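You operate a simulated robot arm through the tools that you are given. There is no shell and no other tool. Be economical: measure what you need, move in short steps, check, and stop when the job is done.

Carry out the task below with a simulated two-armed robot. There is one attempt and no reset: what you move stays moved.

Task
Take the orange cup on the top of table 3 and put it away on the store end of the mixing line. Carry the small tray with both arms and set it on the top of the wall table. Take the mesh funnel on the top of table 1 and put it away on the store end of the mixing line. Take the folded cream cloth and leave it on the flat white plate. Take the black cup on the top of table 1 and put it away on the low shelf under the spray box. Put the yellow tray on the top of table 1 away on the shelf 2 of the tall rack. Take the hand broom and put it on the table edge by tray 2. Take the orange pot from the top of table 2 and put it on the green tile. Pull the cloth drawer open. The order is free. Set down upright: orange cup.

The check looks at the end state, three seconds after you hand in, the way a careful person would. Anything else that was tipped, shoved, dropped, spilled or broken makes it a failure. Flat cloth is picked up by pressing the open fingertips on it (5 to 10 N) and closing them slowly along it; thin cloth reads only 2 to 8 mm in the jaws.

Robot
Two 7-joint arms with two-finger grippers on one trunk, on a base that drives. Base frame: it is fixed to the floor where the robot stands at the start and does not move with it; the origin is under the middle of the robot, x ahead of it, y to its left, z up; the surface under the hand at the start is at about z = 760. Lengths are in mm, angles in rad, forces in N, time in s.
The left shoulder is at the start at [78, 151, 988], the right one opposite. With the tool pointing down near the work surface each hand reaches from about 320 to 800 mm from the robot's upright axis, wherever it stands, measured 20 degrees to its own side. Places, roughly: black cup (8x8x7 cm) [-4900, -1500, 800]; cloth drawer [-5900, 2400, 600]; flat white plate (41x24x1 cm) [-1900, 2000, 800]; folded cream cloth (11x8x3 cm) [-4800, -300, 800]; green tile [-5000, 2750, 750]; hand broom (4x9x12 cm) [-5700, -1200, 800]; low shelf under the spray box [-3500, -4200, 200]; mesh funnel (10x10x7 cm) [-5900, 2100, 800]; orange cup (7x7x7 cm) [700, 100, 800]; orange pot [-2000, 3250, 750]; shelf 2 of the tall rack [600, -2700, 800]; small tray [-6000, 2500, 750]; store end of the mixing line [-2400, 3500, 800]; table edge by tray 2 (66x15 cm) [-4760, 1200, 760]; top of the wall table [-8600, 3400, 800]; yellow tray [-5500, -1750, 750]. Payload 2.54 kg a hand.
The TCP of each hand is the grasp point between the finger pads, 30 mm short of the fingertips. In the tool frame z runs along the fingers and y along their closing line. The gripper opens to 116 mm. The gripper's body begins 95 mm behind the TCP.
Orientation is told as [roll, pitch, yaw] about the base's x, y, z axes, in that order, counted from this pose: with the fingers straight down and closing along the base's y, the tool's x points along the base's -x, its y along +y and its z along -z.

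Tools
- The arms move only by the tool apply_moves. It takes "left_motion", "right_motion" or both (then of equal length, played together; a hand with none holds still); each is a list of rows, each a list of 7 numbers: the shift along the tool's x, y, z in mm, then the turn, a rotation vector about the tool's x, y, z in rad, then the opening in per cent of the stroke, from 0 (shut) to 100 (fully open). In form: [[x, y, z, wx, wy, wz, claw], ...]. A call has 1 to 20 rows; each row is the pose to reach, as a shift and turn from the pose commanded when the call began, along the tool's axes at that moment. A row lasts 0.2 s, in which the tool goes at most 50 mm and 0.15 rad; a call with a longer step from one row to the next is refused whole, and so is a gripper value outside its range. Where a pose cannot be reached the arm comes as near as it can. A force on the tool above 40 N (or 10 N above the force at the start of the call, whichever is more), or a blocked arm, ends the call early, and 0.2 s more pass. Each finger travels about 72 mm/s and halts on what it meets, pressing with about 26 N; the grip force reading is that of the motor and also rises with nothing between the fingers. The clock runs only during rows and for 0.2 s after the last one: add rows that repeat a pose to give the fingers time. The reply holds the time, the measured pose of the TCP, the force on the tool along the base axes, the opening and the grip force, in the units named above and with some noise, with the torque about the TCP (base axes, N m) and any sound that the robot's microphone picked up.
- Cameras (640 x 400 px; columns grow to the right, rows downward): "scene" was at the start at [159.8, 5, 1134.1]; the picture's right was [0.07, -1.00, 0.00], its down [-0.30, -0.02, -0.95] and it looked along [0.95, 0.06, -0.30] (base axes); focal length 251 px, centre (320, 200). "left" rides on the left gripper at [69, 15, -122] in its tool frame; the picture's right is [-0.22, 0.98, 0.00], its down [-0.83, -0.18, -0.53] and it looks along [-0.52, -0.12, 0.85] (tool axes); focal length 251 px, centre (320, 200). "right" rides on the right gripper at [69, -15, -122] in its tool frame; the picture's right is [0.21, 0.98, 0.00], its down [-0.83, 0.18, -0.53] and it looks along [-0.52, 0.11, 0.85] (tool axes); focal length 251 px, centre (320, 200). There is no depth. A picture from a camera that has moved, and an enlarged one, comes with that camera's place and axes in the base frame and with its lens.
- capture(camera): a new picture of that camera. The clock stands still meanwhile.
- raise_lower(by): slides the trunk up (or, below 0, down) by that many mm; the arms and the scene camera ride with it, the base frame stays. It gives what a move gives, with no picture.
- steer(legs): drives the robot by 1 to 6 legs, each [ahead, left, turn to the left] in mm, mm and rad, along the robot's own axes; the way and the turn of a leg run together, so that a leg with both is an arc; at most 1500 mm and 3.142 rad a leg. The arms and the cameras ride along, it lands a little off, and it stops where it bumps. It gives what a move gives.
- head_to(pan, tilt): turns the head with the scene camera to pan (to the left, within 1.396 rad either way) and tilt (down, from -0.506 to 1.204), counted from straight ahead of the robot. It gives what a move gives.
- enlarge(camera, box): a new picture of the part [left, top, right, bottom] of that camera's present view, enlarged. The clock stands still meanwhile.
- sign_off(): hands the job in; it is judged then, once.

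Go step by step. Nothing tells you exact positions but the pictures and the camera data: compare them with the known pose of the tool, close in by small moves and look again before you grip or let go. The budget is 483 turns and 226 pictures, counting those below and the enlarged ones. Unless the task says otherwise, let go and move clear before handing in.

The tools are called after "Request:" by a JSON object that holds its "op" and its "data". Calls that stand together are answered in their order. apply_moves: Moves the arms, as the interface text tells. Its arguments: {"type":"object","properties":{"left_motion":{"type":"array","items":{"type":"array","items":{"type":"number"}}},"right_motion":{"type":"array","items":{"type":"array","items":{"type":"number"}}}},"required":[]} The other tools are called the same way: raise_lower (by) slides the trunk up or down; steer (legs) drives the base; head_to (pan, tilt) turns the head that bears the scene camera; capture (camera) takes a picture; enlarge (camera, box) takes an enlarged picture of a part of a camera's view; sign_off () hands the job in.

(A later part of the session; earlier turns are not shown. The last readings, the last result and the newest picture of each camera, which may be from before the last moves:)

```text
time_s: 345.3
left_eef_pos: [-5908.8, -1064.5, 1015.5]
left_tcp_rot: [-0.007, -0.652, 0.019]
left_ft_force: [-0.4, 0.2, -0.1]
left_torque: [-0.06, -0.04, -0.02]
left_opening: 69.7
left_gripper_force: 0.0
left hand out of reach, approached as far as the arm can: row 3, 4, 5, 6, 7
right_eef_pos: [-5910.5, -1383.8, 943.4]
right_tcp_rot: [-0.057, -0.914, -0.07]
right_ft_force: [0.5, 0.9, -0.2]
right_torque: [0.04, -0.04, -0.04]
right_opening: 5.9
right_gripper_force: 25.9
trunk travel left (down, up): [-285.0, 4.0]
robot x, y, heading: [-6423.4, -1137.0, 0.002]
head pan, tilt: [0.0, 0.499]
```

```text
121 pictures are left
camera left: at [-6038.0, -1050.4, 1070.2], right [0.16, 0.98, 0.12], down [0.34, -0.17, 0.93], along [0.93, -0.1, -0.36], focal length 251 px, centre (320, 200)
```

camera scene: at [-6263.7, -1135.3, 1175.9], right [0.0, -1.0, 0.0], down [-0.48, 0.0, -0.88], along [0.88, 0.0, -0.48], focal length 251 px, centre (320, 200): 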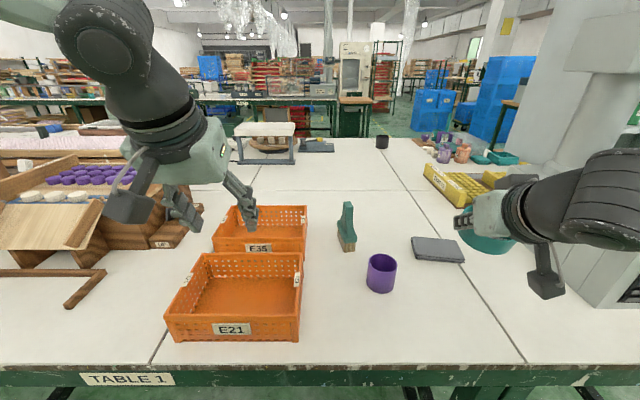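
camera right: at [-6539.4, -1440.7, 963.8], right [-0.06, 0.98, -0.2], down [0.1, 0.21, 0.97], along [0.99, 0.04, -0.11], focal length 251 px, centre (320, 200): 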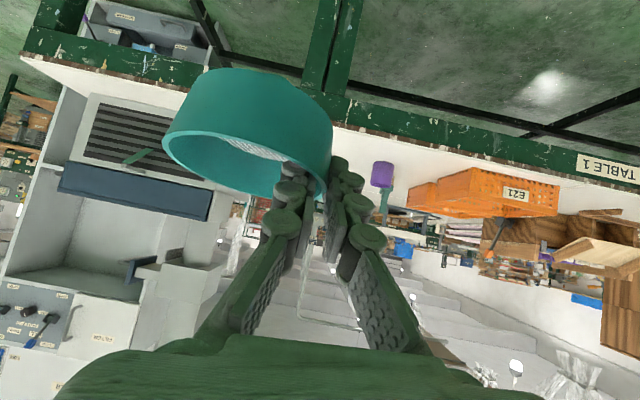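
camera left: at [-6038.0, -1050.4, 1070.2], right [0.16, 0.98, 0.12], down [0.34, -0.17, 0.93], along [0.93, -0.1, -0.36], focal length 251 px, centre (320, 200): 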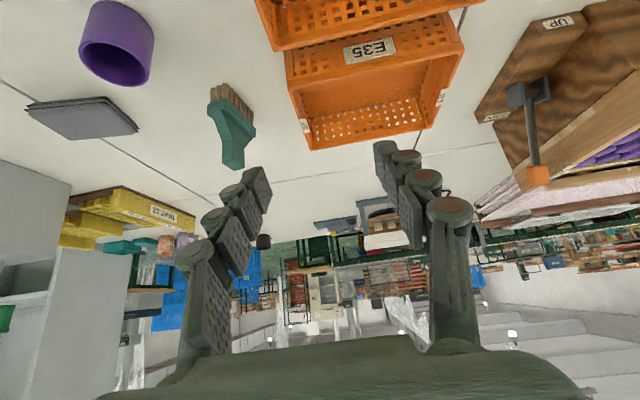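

The left arm can't cross that far. I'll turn the robot right by 0.4 rad, which puts the broom in the left arm's comfortable zone and keeps the funnel hand in front of the machine.

Request:
{"op": "steer", "data": {"legs": [[0, 0, -0.4]]}}

Request:
{"op": "capture", "data": {"camera": "left"}}

Request:
{"op": "capture", "data": {"camera": "scene"}}

```text
time_s: 346.9
left_eef_pos: [-5920.1, -1270.2, 1015.1]
left_tcp_rot: [-0.007, -0.652, -0.38]
left_ft_force: [-1.0, 0.2, 0.3]
left_torque: [0.02, 0.03, -0.01]
left_opening: 69.6
left_gripper_force: 0.1
right_eef_pos: [-6047.2, -1563.8, 943.1]
right_tcp_rot: [-0.055, -0.912, -0.47]
right_ft_force: [-1.1, -0.2, -0.9]
right_torque: [0.02, -0.02, 0.0]
right_opening: 6.2
right_gripper_force: 26.2
trunk travel left (down, up): [-285.0, 4.0]
robot x, y, heading: [-6422.8, -1133.5, -0.398]
head pan, tilt: [0.0, 0.499]
```

```text
120 pictures are left
camera left: at [-6034.3, -1207.1, 1069.8], right [0.52, 0.84, 0.12], down [0.24, -0.29, 0.93], along [0.82, -0.45, -0.36], focal length 251 px, centre (320, 200)
```

left: 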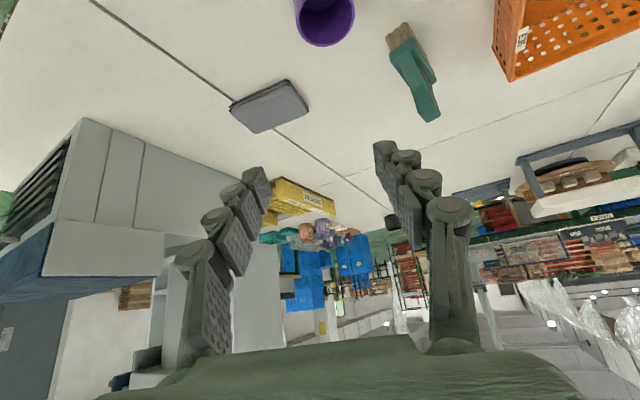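

```text
119 pictures are left
camera scene: at [-6276.2, -1197.0, 1175.9], right [-0.39, -0.92, 0.0], down [-0.44, 0.19, -0.88], along [0.81, -0.34, -0.48], focal length 251 px, centre (320, 200)
```

scene: 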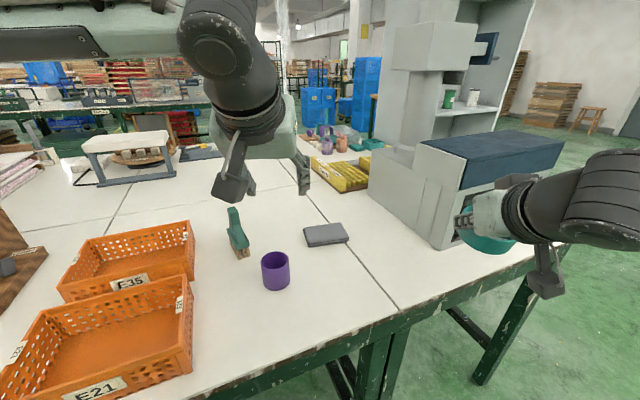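

Request:
{"op": "apply_moves", "data": {"left_motion": [[-4, 27, 28, -0.058, 0, -0.076, 60], [-8, 54, 56, -0.116, 0, -0.151, 60], [-12, 81, 85, -0.174, 0, -0.227, 60], [-17, 108, 120, -0.231, 0, -0.302, 60], [-17, 108, 120, -0.231, 0, -0.302, 60]]}}

Request:
{"op": "capture", "data": {"camera": "left"}}

```text
time_s: 348.1
left_eef_pos: [-5800.0, -1204.5, 928.4]
left_tcp_rot: [-0.006, -0.649, 0.004]
left_ft_force: [0.3, -0.4, -0.4]
left_torque: [-0.01, 0.0, 0.02]
left_opening: 69.8
left_gripper_force: 0.0
right_eef_pos: [-6046.4, -1564.4, 942.0]
right_tcp_rot: [-0.052, -0.909, -0.471]
right_ft_force: [-0.5, 0.0, -0.4]
right_torque: [0.03, 0.02, 0.03]
right_opening: 5.9
right_gripper_force: 26.0
trunk travel left (down, up): [-285.0, 4.0]
robot x, y, heading: [-6419.0, -1131.2, -0.401]
head pan, tilt: [0.0, 0.499]
```

```text
118 pictures are left
camera left: at [-5928.4, -1188.1, 983.7], right [0.17, 0.98, 0.12], down [0.34, -0.18, 0.93], along [0.93, -0.12, -0.36], focal length 251 px, centre (320, 200)
```

left: 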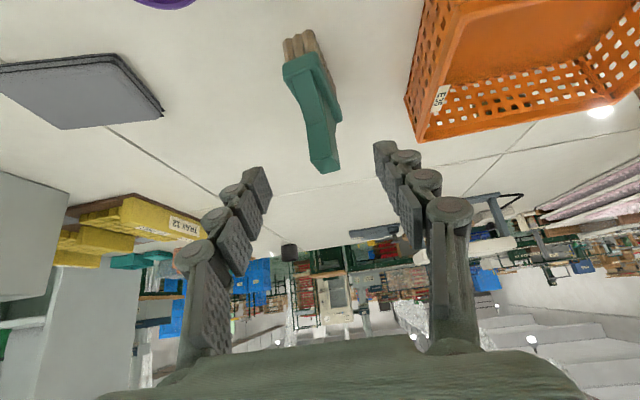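

Request:
{"op": "apply_moves", "data": {"left_motion": [[0, -1, 25, 0, 0, 0, 60], [0, -1, 50, 0, 0, 0, 60], [-1, -1, 75, 0, 0, 0, 60], [-1, -1, 95, 0, 0, 0, 60]]}}

Request:
{"op": "capture", "data": {"camera": "left"}}

```text
time_s: 349.1
left_eef_pos: [-5744.4, -1203.8, 853.5]
left_tcp_rot: [-0.005, -0.651, 0.0]
left_ft_force: [-0.8, 0.3, -0.5]
left_torque: [-0.03, 0.0, -0.01]
left_opening: 69.6
left_gripper_force: 0.0
right_eef_pos: [-6047.1, -1564.7, 941.3]
right_tcp_rot: [-0.054, -0.912, -0.471]
right_ft_force: [0.9, -0.2, -0.6]
right_torque: [0.03, 0.01, -0.01]
right_opening: 6.1
right_gripper_force: 26.0
trunk travel left (down, up): [-285.0, 4.0]
robot x, y, heading: [-6416.7, -1137.0, -0.396]
head pan, tilt: [0.0, 0.499]
```

```text
117 pictures are left
camera left: at [-5872.0, -1187.6, 909.1], right [0.17, 0.98, 0.13], down [0.33, -0.18, 0.93], along [0.93, -0.12, -0.36], focal length 251 px, centre (320, 200)
```

left: 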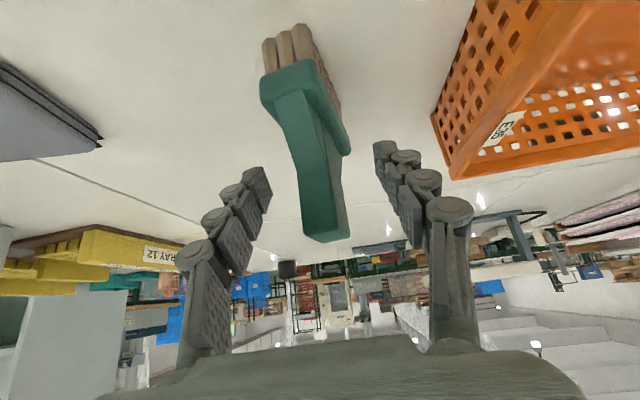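

Request:
{"op": "apply_moves", "data": {"left_motion": [[0, 0, 0, 0, 0, 0, 50], [0, 0, 0, 0, 0, 0, 40], [0, 0, 0, 0, 0, 0, 30], [0, 0, 0, 0, 0, 0, 22], [0, 0, 0, 0, 0, 0, 14], [0, 0, 0, 0, 0, 0, 8], [0, 0, 0, 0, 0, 0, 8]]}}

Request:
{"op": "capture", "data": {"camera": "left"}}

```text
time_s: 350.7
left_eef_pos: [-5744.8, -1203.3, 853.8]
left_tcp_rot: [-0.005, -0.648, 0.001]
left_ft_force: [0.1, 0.6, 0.8]
left_torque: [-0.02, 0.08, 0.03]
left_opening: 19.3
left_gripper_force: 25.8
right_eef_pos: [-6047.2, -1563.9, 941.7]
right_tcp_rot: [-0.054, -0.91, -0.47]
right_ft_force: [-0.2, -0.3, -1.5]
right_torque: [0.02, -0.03, 0.0]
right_opening: 6.0
right_gripper_force: 25.9
trunk travel left (down, up): [-285.0, 4.0]
robot x, y, heading: [-6421.9, -1135.8, -0.397]
head pan, tilt: [0.0, 0.499]
```

```text
116 pictures are left
camera left: at [-5872.4, -1187.6, 909.5], right [0.17, 0.98, 0.13], down [0.33, -0.18, 0.93], along [0.93, -0.12, -0.36], focal length 251 px, centre (320, 200)
```

left: 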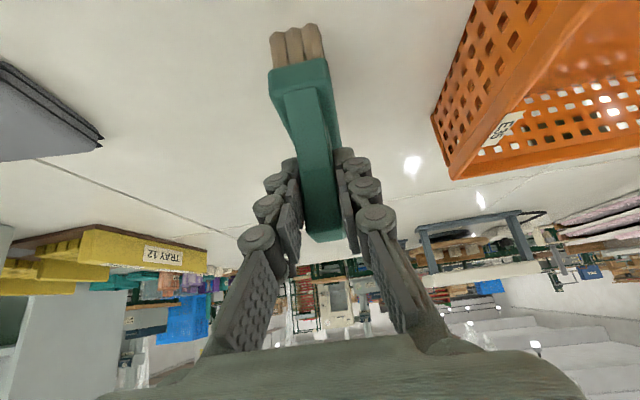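

Request:
{"op": "apply_moves", "data": {"left_motion": [[-9, 0, -12, 0, 0, 0, 8], [-25, 0, -33, 0, 0, 0, 8], [-45, 0, -60, 0, 0, 0, 8], [-65, 0, -86, 0, 0, 0, 8], [-85, 0, -112, 0, 0, 0, 8]]}}

Request:
{"op": "capture", "data": {"camera": "left"}}

```text
time_s: 351.9
left_eef_pos: [-5741.4, -1201.4, 997.0]
left_tcp_rot: [-0.004, -0.649, 0.001]
left_ft_force: [0.2, 0.2, -1.0]
left_torque: [-0.03, 0.03, -0.01]
left_opening: 19.5
left_gripper_force: 26.7
right_eef_pos: [-6047.3, -1563.3, 942.9]
right_tcp_rot: [-0.055, -0.911, -0.47]
right_ft_force: [0.4, 0.4, 0.2]
right_torque: [0.02, -0.02, 0.0]
right_opening: 5.7
right_gripper_force: 25.9
trunk travel left (down, up): [-285.0, 4.0]
robot x, y, heading: [-6422.6, -1135.4, -0.397]
head pan, tilt: [0.0, 0.499]
```

```text
115 pictures are left
camera left: at [-5870.1, -1185.9, 1051.7], right [0.17, 0.98, 0.13], down [0.33, -0.18, 0.93], along [0.93, -0.12, -0.36], focal length 251 px, centre (320, 200)
```

left: 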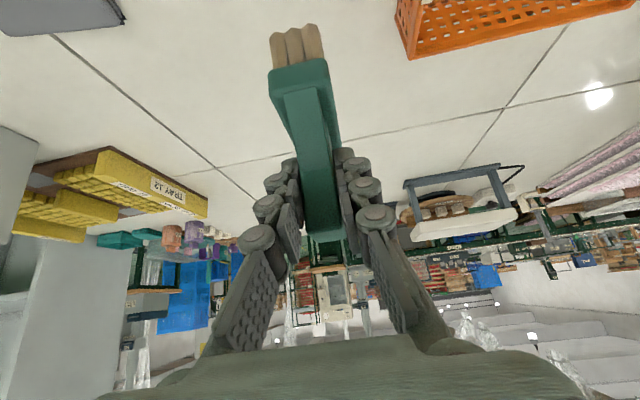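

The broom is held. I'll back off, turn south and look for the way around table 1's south end.

Request:
{"op": "steer", "data": {"legs": [[-600, 0, 0], [0, 0, -1.17]]}}

Request:
{"op": "head_to", "data": {"pan": 0.5, "tilt": 0.25}}

Request:
{"op": "capture", "data": {"camera": "scene"}}

```text
time_s: 358.3
left_eef_pos: [-6774.0, -1552.9, 995.3]
left_tcp_rot: [-0.004, -0.649, -1.171]
left_ft_force: [-0.3, 0.1, -2.1]
left_torque: [0.03, 0.0, -0.01]
left_opening: 19.6
left_gripper_force: 26.0
right_eef_pos: [-7228.2, -1412.9, 941.4]
right_tcp_rot: [-0.054, -0.912, -1.642]
right_ft_force: [0.9, 0.4, -1.2]
right_torque: [-0.01, -0.02, 0.0]
right_opening: 6.0
right_gripper_force: 26.7
trunk travel left (down, up): [-285.0, 4.0]
robot x, y, heading: [-6978.2, -903.2, -1.575]
head pan, tilt: [0.0, 0.499]
```

```text
time_s: 359.3
left_eef_pos: [-6774.5, -1553.7, 994.1]
left_tcp_rot: [-0.007, -0.649, -1.17]
left_ft_force: [0.3, -0.1, -2.1]
left_torque: [0.02, 0.01, 0.03]
left_opening: 19.5
left_gripper_force: 25.7
right_eef_pos: [-7227.5, -1412.1, 940.1]
right_tcp_rot: [-0.054, -0.912, -1.643]
right_ft_force: [0.4, 0.4, -1.0]
right_torque: [0.04, -0.02, 0.0]
right_opening: 5.9
right_gripper_force: 26.1
trunk travel left (down, up): [-285.0, 4.0]
robot x, y, heading: [-6975.6, -900.2, -1.574]
head pan, tilt: [0.499, 0.25]
```

```text
114 pictures are left
camera scene: at [-6932.7, -1052.1, 1198.9], right [-0.88, -0.48, 0.0], down [-0.12, 0.22, -0.97], along [0.46, -0.85, -0.25], focal length 251 px, centre (320, 200)
```

scene: 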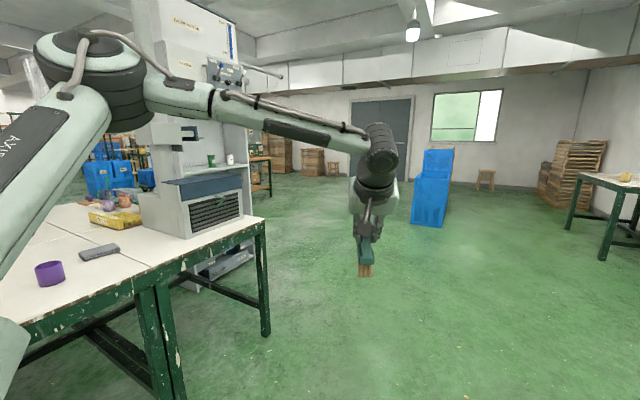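

Request:
{"op": "steer", "data": {"legs": [[1450, 0, 0], [220, 0, 0], [0, 0, 1.57]]}}

Request:
{"op": "head_to", "data": {"pan": 0.15, "tilt": 0.25}}

Request:
{"op": "capture", "data": {"camera": "scene"}}

```text
time_s: 371.7
left_eef_pos: [-6305.6, -2340.2, 994.8]
left_tcp_rot: [-0.005, -0.649, 0.437]
left_ft_force: [0.2, -0.8, -0.6]
left_torque: [-0.03, 0.05, 0.03]
left_opening: 19.2
left_gripper_force: 26.0
right_eef_pos: [-6428.0, -2797.7, 941.7]
right_tcp_rot: [-0.053, -0.91, -0.034]
right_ft_force: [-0.9, -0.7, -0.6]
right_torque: [0.04, 0.01, 0.0]
right_opening: 6.3
right_gripper_force: 25.4
trunk travel left (down, up): [-285.0, 4.0]
robot x, y, heading: [-6947.7, -2563.0, 0.036]
head pan, tilt: [0.499, 0.25]
```

```text
time_s: 372.5
left_eef_pos: [-6304.4, -2340.0, 995.9]
left_tcp_rot: [-0.006, -0.649, 0.438]
left_ft_force: [-0.2, 0.2, -1.3]
left_torque: [0.02, 0.03, 0.01]
left_opening: 19.3
left_gripper_force: 26.1
right_eef_pos: [-6427.9, -2796.9, 942.2]
right_tcp_rot: [-0.056, -0.91, -0.034]
right_ft_force: [-0.2, 0.0, -0.7]
right_torque: [0.03, 0.01, 0.01]
right_opening: 6.0
right_gripper_force: 25.7
trunk travel left (down, up): [-285.0, 4.0]
robot x, y, heading: [-6948.0, -2568.7, 0.04]
head pan, tilt: [0.15, 0.25]
```

```text
113 pictures are left
camera scene: at [-6790.8, -2546.4, 1199.0], right [0.19, -0.98, 0.0], down [-0.24, -0.05, -0.97], along [0.95, 0.18, -0.25], focal length 251 px, centre (320, 200)
```

scene: 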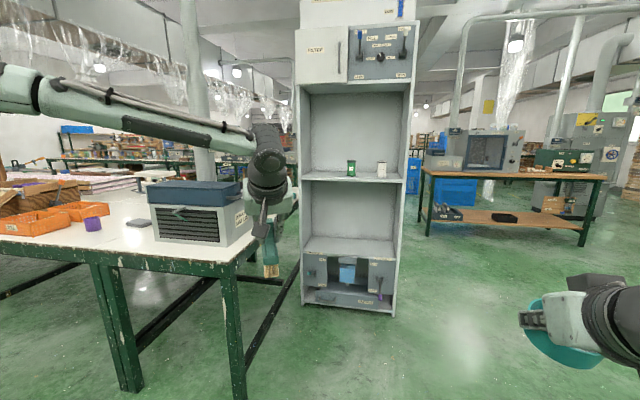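

A tall cabinet stands beyond table 1's south end, and the spray-box bench with its low shelf is further east at x ≈ -3700. I'll pass south of the cabinet and then go north on the east aisle.

Request:
{"op": "steer", "data": {"legs": [[0, -790, -0.04], [1400, 0, 0], [1280, 0, 0], [0, 0, 1.57]]}}

Request:
{"op": "head_to", "data": {"pan": 0.3, "tilt": 0.25}}

Request:
{"op": "capture", "data": {"camera": "scene"}}

Request:
{"op": "head_to", "data": {"pan": -1.2, "tilt": 0.3}}

Request:
{"op": "capture", "data": {"camera": "scene"}}

```text
time_s: 395.6
left_eef_pos: [-4143.5, -2684.3, 996.1]
left_tcp_rot: [-0.005, -0.651, 1.482]
left_ft_force: [0.7, -0.3, -2.2]
left_torque: [0.01, 0.01, 0.03]
left_opening: 19.3
left_gripper_force: 26.6
right_eef_pos: [-3795.8, -3031.2, 946.5]
right_tcp_rot: [-0.087, -0.92, 1.001]
right_ft_force: [-0.4, -0.2, 0.5]
right_torque: [0.02, -0.01, 0.0]
right_opening: 6.6
right_gripper_force: 26.0
trunk travel left (down, up): [-285.0, 4.0]
robot x, y, heading: [-4272.9, -3350.4, 1.079]
head pan, tilt: [0.15, 0.25]
stopped in leg 4: the robot was blocked; the commanded pose is now the measured one
```

```text
time_s: 396.3
left_eef_pos: [-4145.7, -2686.3, 999.4]
left_tcp_rot: [-0.006, -0.653, 1.487]
left_ft_force: [-0.2, 0.2, -2.1]
left_torque: [-0.03, -0.03, -0.01]
left_opening: 19.3
left_gripper_force: 25.8
right_eef_pos: [-3795.2, -3031.3, 948.6]
right_tcp_rot: [-0.086, -0.924, 1.002]
right_ft_force: [-0.2, -0.3, -0.9]
right_torque: [0.01, 0.02, 0.02]
right_opening: 6.4
right_gripper_force: 25.6
trunk travel left (down, up): [-285.0, 4.0]
robot x, y, heading: [-4274.6, -3351.5, 1.083]
head pan, tilt: [0.3, 0.25]
```

```text
112 pictures are left
camera scene: at [-4225.1, -3209.0, 1200.3], right [0.98, -0.19, 0.0], down [-0.04, -0.23, -0.97], along [0.18, 0.95, -0.24], focal length 251 px, centre (320, 200)
```

scene: 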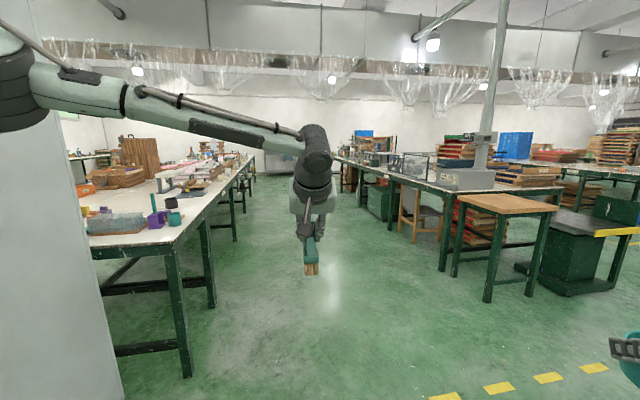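

```text
time_s: 397.9
left_eef_pos: [-4146.1, -2685.8, 1000.6]
left_tcp_rot: [-0.005, -0.654, 1.489]
left_ft_force: [0.2, 0.1, -1.4]
left_torque: [-0.01, 0.01, -0.04]
left_opening: 19.5
left_gripper_force: 26.2
right_eef_pos: [-3796.0, -3031.4, 948.2]
right_tcp_rot: [-0.087, -0.926, 1.002]
right_ft_force: [-0.5, -0.5, -1.1]
right_torque: [0.04, 0.03, -0.01]
right_opening: 5.9
right_gripper_force: 25.9
trunk travel left (down, up): [-285.0, 4.0]
robot x, y, heading: [-4271.4, -3350.3, 1.086]
head pan, tilt: [-1.201, 0.3]
```

```text
111 pictures are left
camera scene: at [-4149.6, -3311.6, 1195.0], right [-0.12, -0.99, -0.01], down [-0.29, 0.04, -0.96], along [0.95, -0.11, -0.29], focal length 251 px, centre (320, 200)
```

scene: 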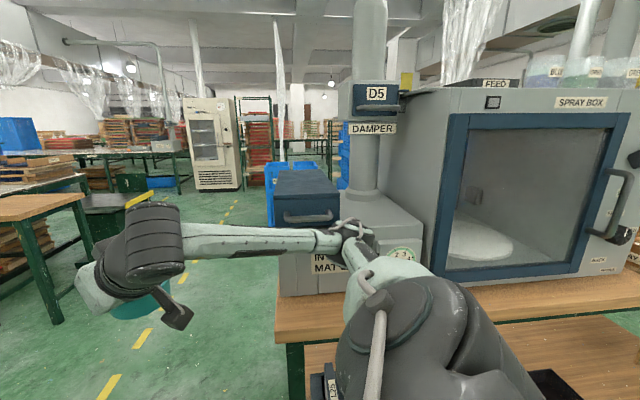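

The turn was blocked: the right elbow is against the device on the spray bench. I'll move straight away from it, then look at whether anything shifted.

Request:
{"op": "steer", "data": {"legs": [[0, 250, 0]]}}

Request:
{"op": "capture", "data": {"camera": "scene"}}

```text
time_s: 400.9
left_eef_pos: [-4361.8, -2565.4, 994.2]
left_tcp_rot: [-0.002, -0.645, 1.484]
left_ft_force: [-0.5, 0.0, -1.6]
left_torque: [-0.05, 0.01, 0.01]
left_opening: 19.4
left_gripper_force: 25.9
right_eef_pos: [-4012.3, -2910.0, 942.8]
right_tcp_rot: [-0.083, -0.915, 1.001]
right_ft_force: [0.6, 0.3, -0.1]
right_torque: [-0.02, 0.01, 0.0]
right_opening: 6.0
right_gripper_force: 25.9
trunk travel left (down, up): [-285.0, 4.0]
robot x, y, heading: [-4485.8, -3238.6, 1.083]
head pan, tilt: [-1.201, 0.3]
```

```text
110 pictures are left
camera scene: at [-4364.3, -3188.8, 1194.3], right [-0.12, -0.99, 0.0], down [-0.29, 0.03, -0.96], along [0.95, -0.11, -0.3], focal length 251 px, centre (320, 200)
```

scene: 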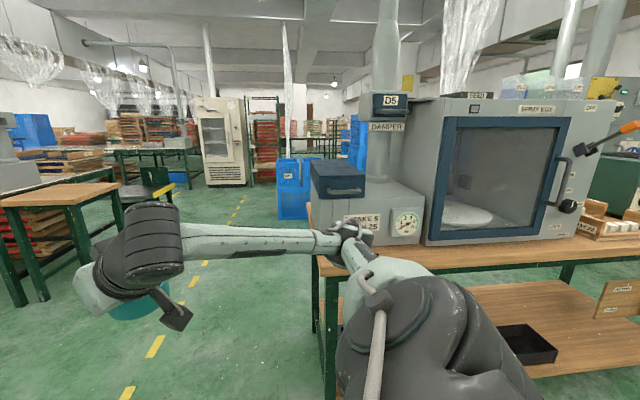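

Nothing seems disturbed. I'll finish the turn with clearance and drive north along the east aisle to the table-edge spot near y ≈ 1200.

Request:
{"op": "steer", "data": {"legs": [[0, 0, 0.487], [650, 0, 0], [1000, -450, 0], [1400, 0, 0], [1200, 0, 0]]}}

Request:
{"op": "head_to", "data": {"pan": 1.3, "tilt": 0.35}}

Request:
{"op": "capture", "data": {"camera": "scene"}}

```text
time_s: 423.4
left_eef_pos: [-4274.5, 1669.0, 994.8]
left_tcp_rot: [-0.003, -0.645, 1.975]
left_ft_force: [0.7, 0.5, -0.8]
left_torque: [-0.03, 0.0, -0.01]
left_opening: 19.3
left_gripper_force: 26.0
right_eef_pos: [-3804.4, 1531.2, 942.8]
right_tcp_rot: [-0.085, -0.916, 1.494]
right_ft_force: [0.2, -0.5, -0.6]
right_torque: [-0.01, 0.01, -0.03]
right_opening: 6.0
right_gripper_force: 25.9
trunk travel left (down, up): [-285.0, 4.0]
robot x, y, heading: [-4068.1, 1017.6, 1.573]
head pan, tilt: [-1.201, 0.3]
```

```text
time_s: 425.7
left_eef_pos: [-4275.0, 1670.3, 994.1]
left_tcp_rot: [-0.003, -0.645, 1.977]
left_ft_force: [0.0, 0.4, -1.6]
left_torque: [-0.03, -0.01, -0.02]
left_opening: 19.4
left_gripper_force: 26.2
right_eef_pos: [-3803.7, 1530.2, 944.0]
right_tcp_rot: [-0.084, -0.917, 1.494]
right_ft_force: [-0.2, 0.9, -1.1]
right_torque: [0.0, 0.02, -0.02]
right_opening: 5.9
right_gripper_force: 25.7
trunk travel left (down, up): [-285.0, 4.0]
robot x, y, heading: [-4067.0, 1019.1, 1.573]
head pan, tilt: [1.3, 0.351]
```

```text
109 pictures are left
camera scene: at [-4160.3, 1109.7, 1189.5], right [0.26, 0.96, 0.0], down [0.33, -0.09, -0.94], along [-0.91, 0.25, -0.34], focal length 251 px, centre (320, 200)
```

scene: 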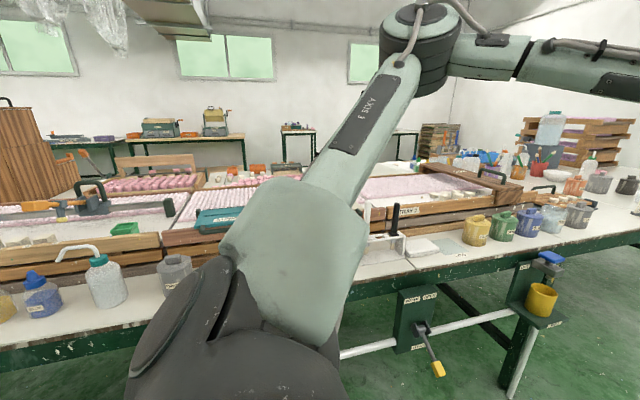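

Request:
{"op": "steer", "data": {"legs": [[0, -250, 0], [0, 0, 1.57]]}}

Request:
{"op": "head_to", "data": {"pan": 0.0, "tilt": 0.35}}

Request:
{"op": "capture", "data": {"camera": "scene"}}

```text
time_s: 432.6
left_eef_pos: [-4470.8, 824.6, 993.9]
left_tcp_rot: [-0.003, -0.646, -2.755]
left_ft_force: [0.1, 0.4, -1.9]
left_torque: [0.01, -0.01, -0.01]
left_opening: 19.0
left_gripper_force: 25.9
right_eef_pos: [-4322.0, 1291.9, 943.2]
right_tcp_rot: [-0.084, -0.916, 3.048]
right_ft_force: [0.1, 0.5, -0.1]
right_torque: [-0.03, 0.01, -0.01]
right_opening: 6.1
right_gripper_force: 26.7
trunk travel left (down, up): [-285.0, 4.0]
robot x, y, heading: [-3819.7, 1014.7, 3.131]
head pan, tilt: [1.3, 0.351]
```

```text
time_s: 434.1
left_eef_pos: [-4470.0, 825.4, 994.7]
left_tcp_rot: [-0.003, -0.644, -2.753]
left_ft_force: [0.0, -0.1, -1.0]
left_torque: [0.0, -0.02, -0.01]
left_opening: 19.1
left_gripper_force: 25.6
right_eef_pos: [-4322.5, 1291.7, 943.2]
right_tcp_rot: [-0.084, -0.917, 3.048]
right_ft_force: [0.4, 0.0, -1.2]
right_torque: [0.0, 0.01, 0.02]
right_opening: 5.9
right_gripper_force: 25.5
trunk travel left (down, up): [-285.0, 4.0]
robot x, y, heading: [-3813.1, 1020.4, 3.132]
head pan, tilt: [0.0, 0.351]
```

```text
108 pictures are left
camera scene: at [-3977.8, 1020.1, 1189.5], right [0.01, 1.0, 0.0], down [0.34, 0.0, -0.94], along [-0.94, 0.01, -0.34], focal length 251 px, centre (320, 200)
```

scene: 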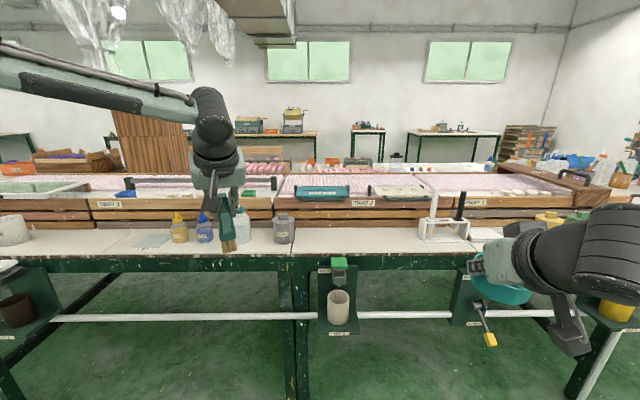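

The strip in front of TRAY 2 between the grey pot and the white stand is free, with its centre at about (-4755, 1150). I'll line the broom up with it.

Request:
{"op": "steer", "data": {"legs": [[0, -325, 0.01], [285, 0, 0]]}}

Request:
{"op": "capture", "data": {"camera": "left"}}

Request:
{"op": "capture", "data": {"camera": "scene"}}

```text
time_s: 439.3
left_eef_pos: [-4752.9, 1135.6, 993.3]
left_tcp_rot: [-0.002, -0.646, -2.738]
left_ft_force: [0.3, -0.5, -1.6]
left_torque: [0.02, -0.04, -0.03]
left_opening: 19.4
left_gripper_force: 26.2
right_eef_pos: [-4611.4, 1605.4, 944.5]
right_tcp_rot: [-0.083, -0.913, 3.063]
right_ft_force: [0.1, -0.1, -0.7]
right_torque: [-0.02, -0.03, -0.01]
right_opening: 6.2
right_gripper_force: 26.5
trunk travel left (down, up): [-285.0, 4.0]
robot x, y, heading: [-4094.2, 1338.3, -3.139]
head pan, tilt: [0.0, 0.351]
```

```text
107 pictures are left
camera left: at [-4627.4, 1171.6, 1049.3], right [0.22, -0.97, 0.13], down [-0.38, 0.03, 0.92], along [-0.9, -0.26, -0.36], focal length 251 px, centre (320, 200)
```

left: 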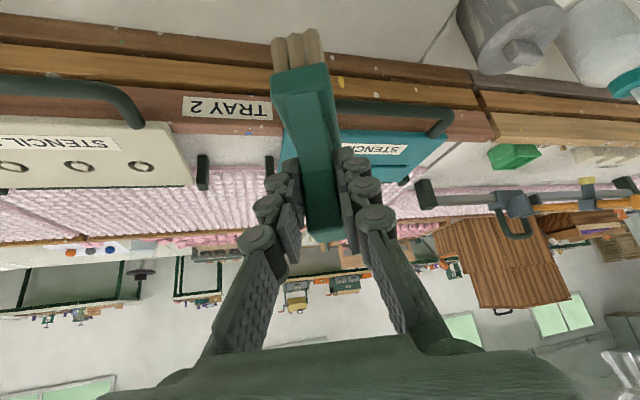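

```text
106 pictures are left
camera scene: at [-4262.6, 1338.6, 1189.4], right [0.0, 1.0, 0.0], down [0.34, 0.0, -0.94], along [-0.94, 0.0, -0.34], focal length 251 px, centre (320, 200)
```

scene: 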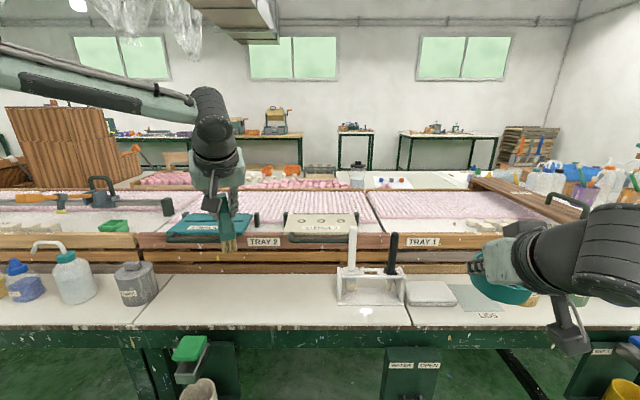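

Request:
{"op": "apply_moves", "data": {"left_motion": [[18, 0, 24, 0, 0, 0, 8], [36, 0, 48, 0, 0, 0, 8], [54, 0, 72, 0, 0, 0, 8], [70, 0, 93, 0, 0, 0, 8], [78, 0, 104, 0, 0, 0, 8], [81, 0, 107, 0, 0, 0, 8]]}}

Request:
{"op": "capture", "data": {"camera": "left"}}

```text
time_s: 439.9
left_eef_pos: [-4744.5, 1141.3, 948.7]
left_tcp_rot: [-0.008, -0.646, -2.745]
left_ft_force: [17.3, 2.9, 14.3]
left_torque: [-0.27, -0.12, 0.33]
left_opening: 19.5
left_gripper_force: 26.5
right_eef_pos: [-4607.6, 1606.3, 945.1]
right_tcp_rot: [-0.083, -0.919, 3.061]
right_ft_force: [0.5, 0.8, -0.1]
right_torque: [-0.04, -0.01, 0.03]
right_opening: 6.0
right_gripper_force: 26.2
trunk travel left (down, up): [-285.0, 4.0]
robot x, y, heading: [-4101.7, 1339.5, -3.14]
head pan, tilt: [0.0, 0.351]
stopped in row 2 (left hand): the force on the tool passed its limit at 137 N (the readings are from after the stop); the commanded pose is now the measured one
```

```text
105 pictures are left
camera left: at [-4619.4, 1176.2, 1003.9], right [0.22, -0.97, 0.12], down [-0.38, 0.03, 0.93], along [-0.9, -0.25, -0.36], focal length 251 px, centre (320, 200)
```

left: 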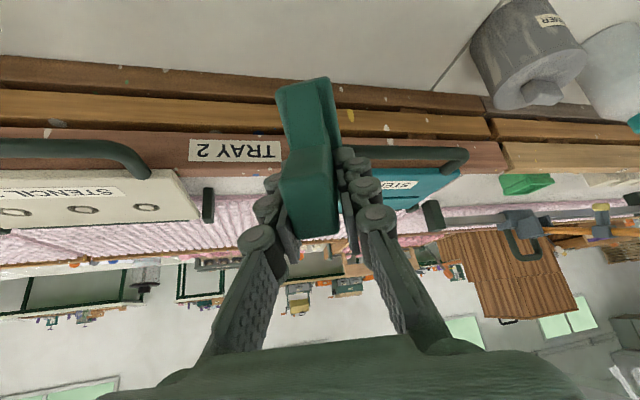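

The broom struck something, probably the tall tray rim, and pivoted in the grip. I'll lift straight up and inspect.

Request:
{"op": "apply_moves", "data": {"left_motion": [[-12, 0, -16, 0, 0, 0, 6], [-30, 0, -40, 0, 0, 0, 6], [-20, 0, -66, 0, 0, 0, 6], [10, 0, -100, 0, 0, 0, 6], [40, 0, -120, 0, 0, 0, 6]]}}

Request:
{"op": "capture", "data": {"camera": "left"}}

Request:
{"op": "enlarge", "data": {"camera": "scene", "box": [120, 140, 440, 320]}}

```text
time_s: 441.1
left_eef_pos: [-4650.7, 1180.7, 1018.0]
left_tcp_rot: [-0.003, -0.645, -2.743]
left_ft_force: [-0.3, 0.1, -1.9]
left_torque: [0.03, -0.03, -0.01]
left_opening: 19.4
left_gripper_force: 25.8
right_eef_pos: [-4610.4, 1605.4, 944.0]
right_tcp_rot: [-0.083, -0.914, 3.063]
right_ft_force: [0.0, -0.3, -1.1]
right_torque: [-0.01, 0.01, 0.0]
right_opening: 5.8
right_gripper_force: 25.8
trunk travel left (down, up): [-285.0, 4.0]
robot x, y, heading: [-4097.8, 1338.5, -3.136]
head pan, tilt: [0.0, 0.351]
```

```text
104 pictures are left
camera left: at [-4526.3, 1215.8, 1074.0], right [0.22, -0.97, 0.13], down [-0.38, 0.03, 0.92], along [-0.9, -0.25, -0.36], focal length 251 px, centre (320, 200)
```

left: 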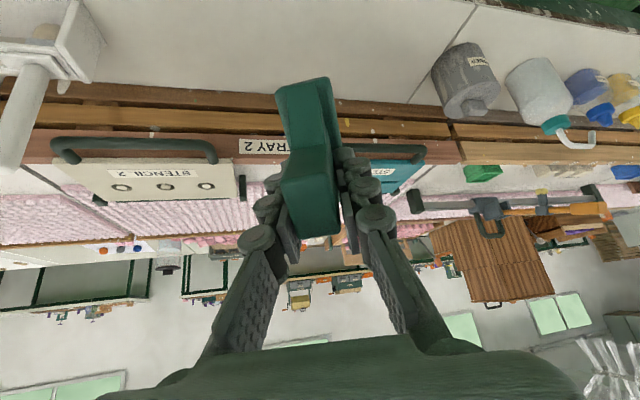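

```text
2.00 times, centred on (280, 230) of scene
camera zoom: at [-4261.5, 1338.9, 1189.6], right [0.0, 1.0, 0.0], down [0.34, 0.0, -0.94], along [-0.94, 0.0, -0.34], focal length 502 px, centre (400, 140)
```

zoom: 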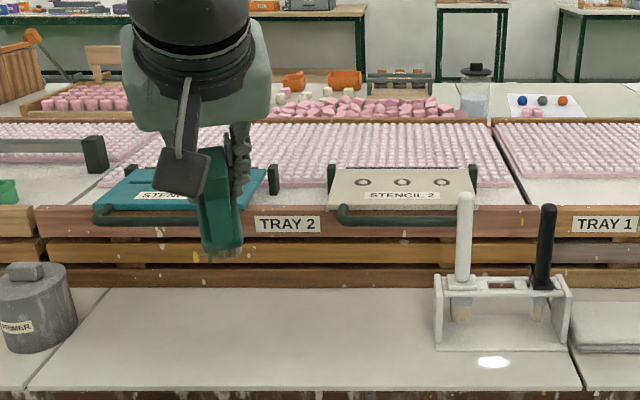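

Nothing on the tray moved: the stencil corner is at the same pixel as before. The broom now leans about 0.25 rad forward in the grip. I'll move it to the clear gap at y ≈ 1215, squarer to the table and nearer the edge, and correct the lean.

Request:
{"op": "apply_moves", "data": {"left_motion": [[-14, -17, 10, 0.06, 0, 0.08, 6], [-28, -34, 20, 0.12, 0, 0.16, 6], [-42, -50, 30, 0.18, 0, 0.24, 6], [-55, -66, 41, 0.239, 0, 0.318, 6], [-55, -66, 41, 0.239, 0, 0.318, 6]]}}

Request:
{"op": "apply_moves", "data": {"left_motion": [[0, 0, 0, 0, 0.12, 0, 6], [0, 0, 0, 0, 0.25, 0, 6], [0, 0, 0, 0, 0.25, 0, 6]]}}

Request:
{"op": "enlarge", "data": {"camera": "scene", "box": [170, 120, 410, 280]}}

Request:
{"op": "capture", "data": {"camera": "left"}}

```text
time_s: 442.3
left_eef_pos: [-4739.3, 1213.6, 1016.7]
left_tcp_rot: [-0.006, -0.645, 3.139]
left_ft_force: [-0.4, 0.7, -1.5]
left_torque: [0.03, -0.03, 0.02]
left_opening: 19.4
left_gripper_force: 26.6
right_eef_pos: [-4610.5, 1606.0, 943.3]
right_tcp_rot: [-0.084, -0.914, 3.063]
right_ft_force: [1.2, 0.9, -0.9]
right_torque: [-0.02, 0.01, -0.01]
right_opening: 6.1
right_gripper_force: 25.8
trunk travel left (down, up): [-285.0, 4.0]
robot x, y, heading: [-4103.4, 1340.9, -3.133]
head pan, tilt: [0.0, 0.351]
```

```text
time_s: 443.1
left_eef_pos: [-4739.4, 1212.6, 1018.0]
left_tcp_rot: [-0.005, -0.394, 3.141]
left_ft_force: [0.1, -0.3, -2.1]
left_torque: [0.0, -0.01, 0.02]
left_opening: 19.1
left_gripper_force: 26.5
right_eef_pos: [-4611.1, 1605.8, 943.4]
right_tcp_rot: [-0.081, -0.914, 3.063]
right_ft_force: [-0.7, 0.6, 0.3]
right_torque: [-0.01, 0.01, 0.0]
right_opening: 6.4
right_gripper_force: 25.6
trunk travel left (down, up): [-285.0, 4.0]
robot x, y, heading: [-4098.8, 1336.7, -3.143]
head pan, tilt: [0.0, 0.351]
```

```text
2.50 times, centred on (290, 200) of scene
camera zoom: at [-4261.4, 1338.8, 1189.6], right [0.0, 1.0, 0.0], down [0.34, 0.0, -0.94], along [-0.94, 0.0, -0.34], focal length 628 px, centre (395, 200)
```

zoom: 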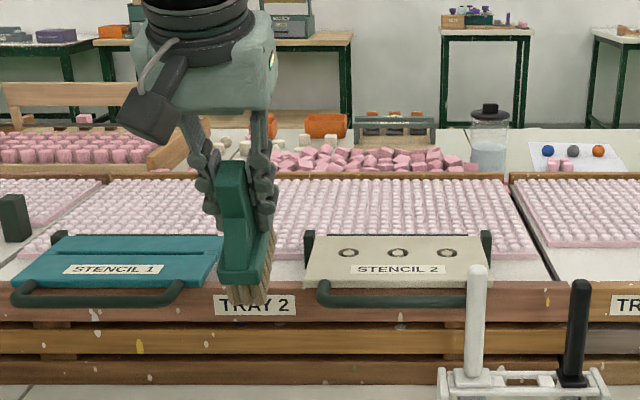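

```text
101 pictures are left
camera left: at [-4628.8, 1198.3, 1103.4], right [-0.2, -0.98, 0.08], down [-0.56, 0.18, 0.81], along [-0.81, 0.12, -0.58], focal length 251 px, centre (320, 200)
```

left: 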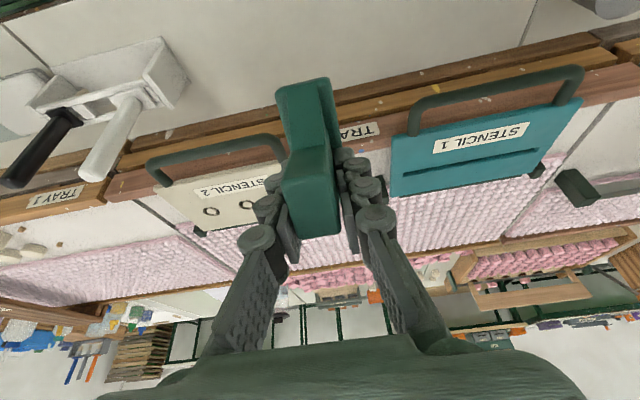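

Now the broom looks upright, in the gap between the two stencil handles. I'll lower carefully.

Request:
{"op": "apply_moves", "data": {"left_motion": [[8, 0, 18, 0, 0, 0, 6], [15, 0, 37, 0, 0, 0, 6], [23, 0, 55, 0, 0, 0, 6], [31, 0, 74, 0, 0, 0, 6], [38, 0, 92, 0, 0, 0, 6], [46, 0, 111, 0, 0, 0, 6], [53, 0, 127, 0, 0, 0, 6]]}}

Request:
{"op": "capture", "data": {"camera": "left"}}

Request:
{"op": "enlarge", "data": {"camera": "scene", "box": [170, 140, 410, 300]}}

```text
time_s: 444.7
left_eef_pos: [-4741.5, 1213.9, 879.2]
left_tcp_rot: [-0.003, -0.396, 3.141]
left_ft_force: [0.3, -0.1, -1.2]
left_torque: [0.0, 0.01, -0.02]
left_opening: 19.4
left_gripper_force: 26.0
right_eef_pos: [-4609.7, 1605.4, 942.5]
right_tcp_rot: [-0.082, -0.914, 3.063]
right_ft_force: [0.2, -0.2, -0.5]
right_torque: [0.0, -0.01, -0.02]
right_opening: 5.9
right_gripper_force: 25.7
trunk travel left (down, up): [-285.0, 4.0]
robot x, y, heading: [-4101.8, 1344.7, -3.134]
head pan, tilt: [0.0, 0.351]
```

```text
100 pictures are left
camera left: at [-4630.2, 1198.7, 964.7], right [-0.2, -0.98, 0.08], down [-0.56, 0.18, 0.81], along [-0.81, 0.12, -0.58], focal length 251 px, centre (320, 200)
```

left: 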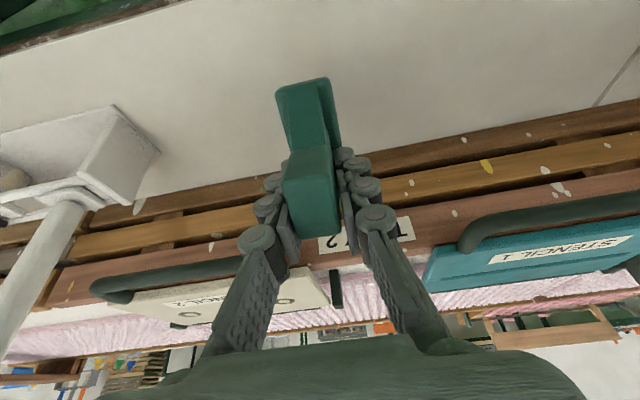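

```text
2.50 times, centred on (290, 220) of scene
camera zoom: at [-4261.8, 1338.8, 1189.5], right [0.0, 1.0, 0.0], down [0.34, 0.0, -0.94], along [-0.94, 0.0, -0.34], focal length 628 px, centre (395, 150)
```

zoom: 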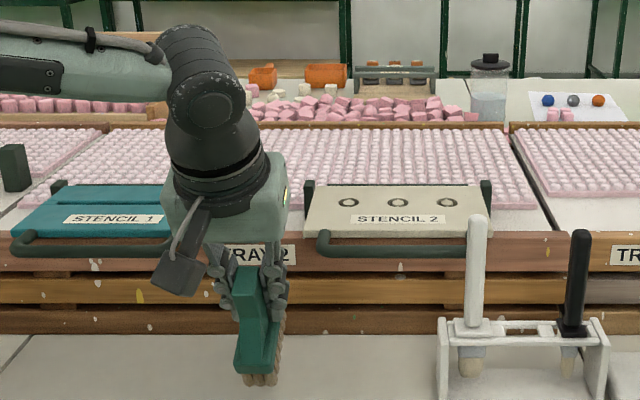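

Request:
{"op": "apply_moves", "data": {"left_motion": [[2, 0, 5, 0, 0, 0, 6], [4, 0, 10, 0, 0, 0, 6], [6, 0, 14, 0, 0, 0, 6], [6, 0, 14, 0, 0, 0, 6]]}}

```text
time_s: 445.7
left_eef_pos: [-4739.3, 1214.6, 862.8]
left_tcp_rot: [-0.003, -0.394, 3.139]
left_ft_force: [-0.1, 0.1, -2.3]
left_torque: [0.0, -0.02, 0.03]
left_opening: 19.3
left_gripper_force: 26.3
right_eef_pos: [-4611.3, 1605.8, 943.0]
right_tcp_rot: [-0.084, -0.915, 3.063]
right_ft_force: [-0.4, -0.4, 0.5]
right_torque: [-0.03, -0.01, 0.02]
right_opening: 6.0
right_gripper_force: 26.2
trunk travel left (down, up): [-285.0, 4.0]
robot x, y, heading: [-4099.4, 1338.4, -3.134]
head pan, tilt: [0.0, 0.351]
```

Request:
{"op": "apply_moves", "data": {"left_motion": [[1.2, 0, 3, 0, 0, 0, 6], [2.3, 0, 5.5, 0, 0, 0, 6], [2.3, 0, 5.5, 0, 0, 0, 6]]}}

```text
time_s: 446.5
left_eef_pos: [-4741.1, 1215.2, 857.0]
left_tcp_rot: [-0.004, -0.394, 3.139]
left_ft_force: [0.4, 0.0, -0.8]
left_torque: [0.01, 0.0, -0.02]
left_opening: 19.3
left_gripper_force: 25.9
right_eef_pos: [-4611.2, 1606.7, 944.1]
right_tcp_rot: [-0.083, -0.914, 3.063]
right_ft_force: [0.1, -0.4, -0.8]
right_torque: [-0.02, 0.0, 0.02]
right_opening: 5.8
right_gripper_force: 25.9
trunk travel left (down, up): [-285.0, 4.0]
robot x, y, heading: [-4097.0, 1342.0, -3.142]
head pan, tilt: [0.0, 0.351]
```

Request:
{"op": "apply_moves", "data": {"left_motion": [[1, 0, 2.5, 0, 0, 0, 6], [1.5, 0, 3.7, 0, 0, 0, 6], [1.5, 0, 3.7, 0, 0, 0, 6]]}}

Request:
{"op": "enlarge", "data": {"camera": "scene", "box": [200, 200, 320, 320]}}

```text
time_s: 447.3
left_eef_pos: [-4738.4, 1214.8, 853.2]
left_tcp_rot: [-0.005, -0.395, 3.139]
left_ft_force: [-0.3, -0.2, -2.2]
left_torque: [0.0, -0.01, 0.03]
left_opening: 19.1
left_gripper_force: 25.5
right_eef_pos: [-4611.1, 1605.9, 943.3]
right_tcp_rot: [-0.083, -0.915, 3.063]
right_ft_force: [0.3, -0.2, -1.3]
right_torque: [-0.05, 0.01, 0.05]
right_opening: 6.1
right_gripper_force: 26.0
trunk travel left (down, up): [-285.0, 4.0]
robot x, y, heading: [-4101.8, 1337.6, -3.144]
head pan, tilt: [0.0, 0.351]
```

```text
3.33 times, centred on (260, 260) of scene
camera zoom: at [-4261.7, 1338.8, 1189.5], right [0.0, 1.0, 0.0], down [0.34, 0.0, -0.94], along [-0.94, 0.0, -0.34], focal length 837 px, centre (520, 0)
```

zoom: 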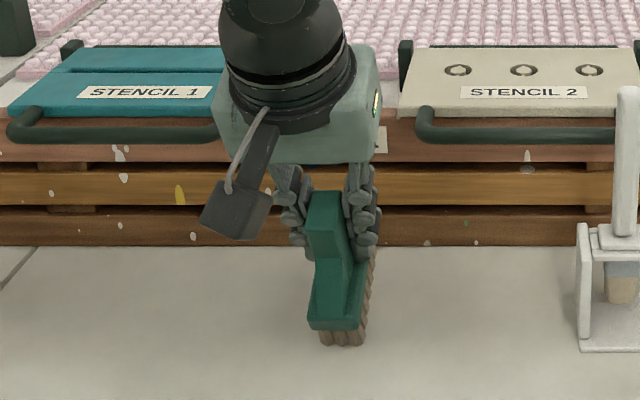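

Request:
{"op": "apply_moves", "data": {"left_motion": [[1.5, 0, 3.7, 0, 0, 0, 6], [3, 0, 7.4, 0, 0, 0, 6], [3.8, 0, 9.2, 0, 0, 0, 6], [3.8, 0, 9.2, 0, 0, 0, 6]]}}

```text
time_s: 448.3
left_eef_pos: [-4740.2, 1214.9, 852.5]
left_tcp_rot: [-0.009, -0.412, 3.142]
left_ft_force: [-7.7, 1.5, 34.1]
left_torque: [0.0, 0.29, -0.01]
left_opening: 19.2
left_gripper_force: 26.1
left hand out of reach, approached as far as the arm can: row 3
right_eef_pos: [-4609.1, 1606.2, 945.5]
right_tcp_rot: [-0.083, -0.918, 3.061]
right_ft_force: [0.0, 0.4, -0.6]
right_torque: [0.01, -0.02, 0.04]
right_opening: 5.8
right_gripper_force: 25.8
trunk travel left (down, up): [-285.0, 4.0]
robot x, y, heading: [-4098.9, 1339.1, -3.136]
head pan, tilt: [0.0, 0.351]
```

Firm contact at z = 852 with nearly no torque, so it is standing flat. I'll ease the pressure and release gently.

Request:
{"op": "apply_moves", "data": {"left_motion": [[-2, 0, -4.5, 0, 0, 0, 6], [-3, 0, -7, 0, 0, 0, 6], [-3, 0, -7, 0, 0, 0, 6]]}}

```text
time_s: 449.1
left_eef_pos: [-4738.9, 1214.7, 852.4]
left_tcp_rot: [-0.003, -0.395, 3.14]
left_ft_force: [-5.3, 0.3, 14.9]
left_torque: [0.06, 0.26, 0.03]
left_opening: 19.3
left_gripper_force: 25.8
right_eef_pos: [-4609.3, 1605.5, 944.3]
right_tcp_rot: [-0.081, -0.915, 3.062]
right_ft_force: [-0.6, -0.8, -1.5]
right_torque: [-0.01, 0.02, -0.01]
right_opening: 6.1
right_gripper_force: 26.2
trunk travel left (down, up): [-285.0, 4.0]
robot x, y, heading: [-4096.9, 1341.8, -3.14]
head pan, tilt: [0.0, 0.351]
```

Request:
{"op": "apply_moves", "data": {"left_motion": [[0, 0, 0, 0, 0, 0, 18], [0, 0, 0, 0, 0, 0, 22], [0, 0, 0, 0, 0, 0, 27], [0, 0, 0, 0, 0, 0, 27]]}}

Request:
{"op": "capture", "data": {"camera": "left"}}

Request:
{"op": "enlarge", "data": {"camera": "scene", "box": [200, 200, 320, 320]}}

```text
time_s: 450.1
left_eef_pos: [-4739.9, 1213.8, 851.4]
left_tcp_rot: [-0.007, -0.394, 3.139]
left_ft_force: [-0.1, 0.2, 1.2]
left_torque: [-0.01, 0.01, 0.03]
left_opening: 31.2
left_gripper_force: 0.1
right_eef_pos: [-4610.0, 1606.9, 942.8]
right_tcp_rot: [-0.084, -0.914, 3.064]
right_ft_force: [-0.6, 0.2, -0.2]
right_torque: [-0.04, 0.01, -0.01]
right_opening: 5.9
right_gripper_force: 26.4
trunk travel left (down, up): [-285.0, 4.0]
robot x, y, heading: [-4102.8, 1342.4, -3.136]
head pan, tilt: [0.0, 0.351]
```

```text
97 pictures are left
camera left: at [-4628.8, 1198.1, 937.4], right [-0.2, -0.98, 0.08], down [-0.56, 0.18, 0.81], along [-0.81, 0.12, -0.58], focal length 251 px, centre (320, 200)
```

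left: 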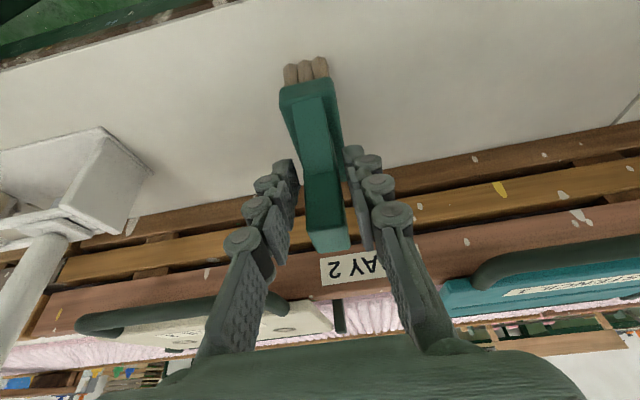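

```text
3.33 times, centred on (260, 260) of scene
camera zoom: at [-4261.6, 1338.8, 1189.5], right [0.0, 1.0, 0.0], down [0.34, 0.0, -0.94], along [-0.94, 0.0, -0.34], focal length 837 px, centre (520, 0)
```

zoom: 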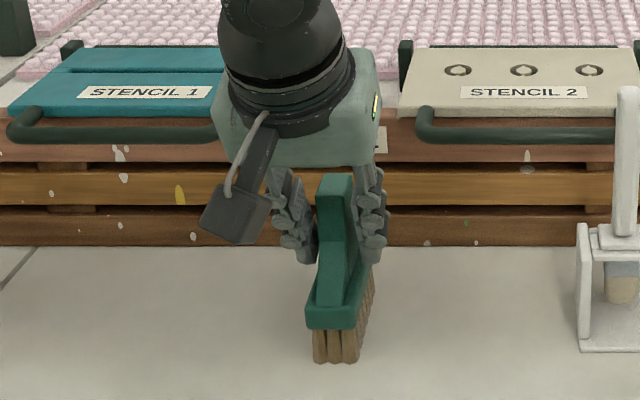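

The broom is standing on its bristles. I'll open wider and withdraw along the fingers.

Request:
{"op": "apply_moves", "data": {"left_motion": [[0, 0, 0, 0, 0, 0, 40], [0, 0, 0, 0, 0, 0, 52], [0, 0, -15, 0, 0, 0, 55], [0, 0, -40, 0, 0, 0, 55], [0, 0, -75, 0, 0, 0, 55], [0, 0, -115, 0, 0, 0, 55], [0, 0, -155, 0, 0, 0, 55]]}}

Request:
{"op": "capture", "data": {"camera": "left"}}

```text
time_s: 451.7
left_eef_pos: [-4680.6, 1215.7, 995.3]
left_tcp_rot: [-0.002, -0.396, 3.141]
left_ft_force: [-0.1, -0.8, 0.4]
left_torque: [-0.01, 0.0, -0.01]
left_opening: 63.9
left_gripper_force: 0.1
right_eef_pos: [-4610.1, 1606.3, 943.7]
right_tcp_rot: [-0.082, -0.916, 3.064]
right_ft_force: [0.8, -1.2, -0.8]
right_torque: [0.0, -0.03, -0.01]
right_opening: 5.9
right_gripper_force: 26.0
trunk travel left (down, up): [-285.0, 4.0]
robot x, y, heading: [-4096.1, 1342.9, -3.138]
head pan, tilt: [0.0, 0.351]
```

```text
95 pictures are left
camera left: at [-4569.5, 1199.5, 1081.7], right [-0.2, -0.98, 0.08], down [-0.56, 0.18, 0.81], along [-0.81, 0.12, -0.58], focal length 251 px, centre (320, 200)
```

left: 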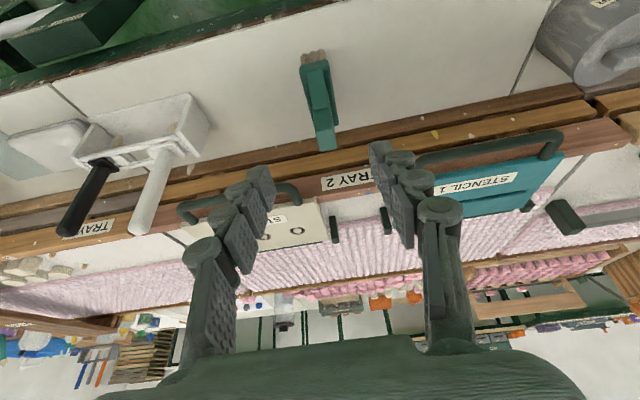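

The broom is done. Next is the cream cloth near (-4800, -300), so I'll back off and strafe south.

Request:
{"op": "steer", "data": {"legs": [[-200, 0, 0], [0, 1480, 0]]}}

Request:
{"op": "capture", "data": {"camera": "scene"}}

```text
time_s: 467.4
left_eef_pos: [-4468.6, -283.3, 995.5]
left_tcp_rot: [-0.002, -0.394, -3.131]
left_ft_force: [1.1, -0.1, -0.4]
left_torque: [0.0, -0.03, 0.02]
left_opening: 63.8
left_gripper_force: 0.0
right_eef_pos: [-4401.4, 109.5, 944.0]
right_tcp_rot: [-0.084, -0.914, 3.074]
right_ft_force: [-0.4, -0.3, -0.6]
right_torque: [0.02, -0.02, 0.0]
right_opening: 5.7
right_gripper_force: 25.8
trunk travel left (down, up): [-285.0, 4.0]
robot x, y, heading: [-3886.8, -149.1, -3.127]
head pan, tilt: [0.0, 0.351]
```

```text
94 pictures are left
camera scene: at [-4050.8, -154.5, 1189.5], right [-0.01, 1.0, 0.0], down [0.34, 0.0, -0.94], along [-0.94, -0.01, -0.34], focal length 251 px, centre (320, 200)
```

scene: 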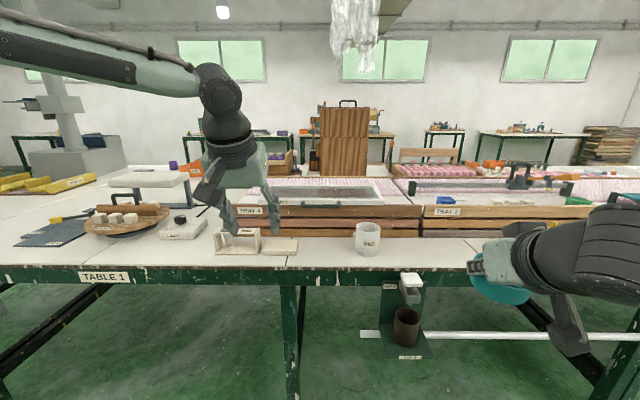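

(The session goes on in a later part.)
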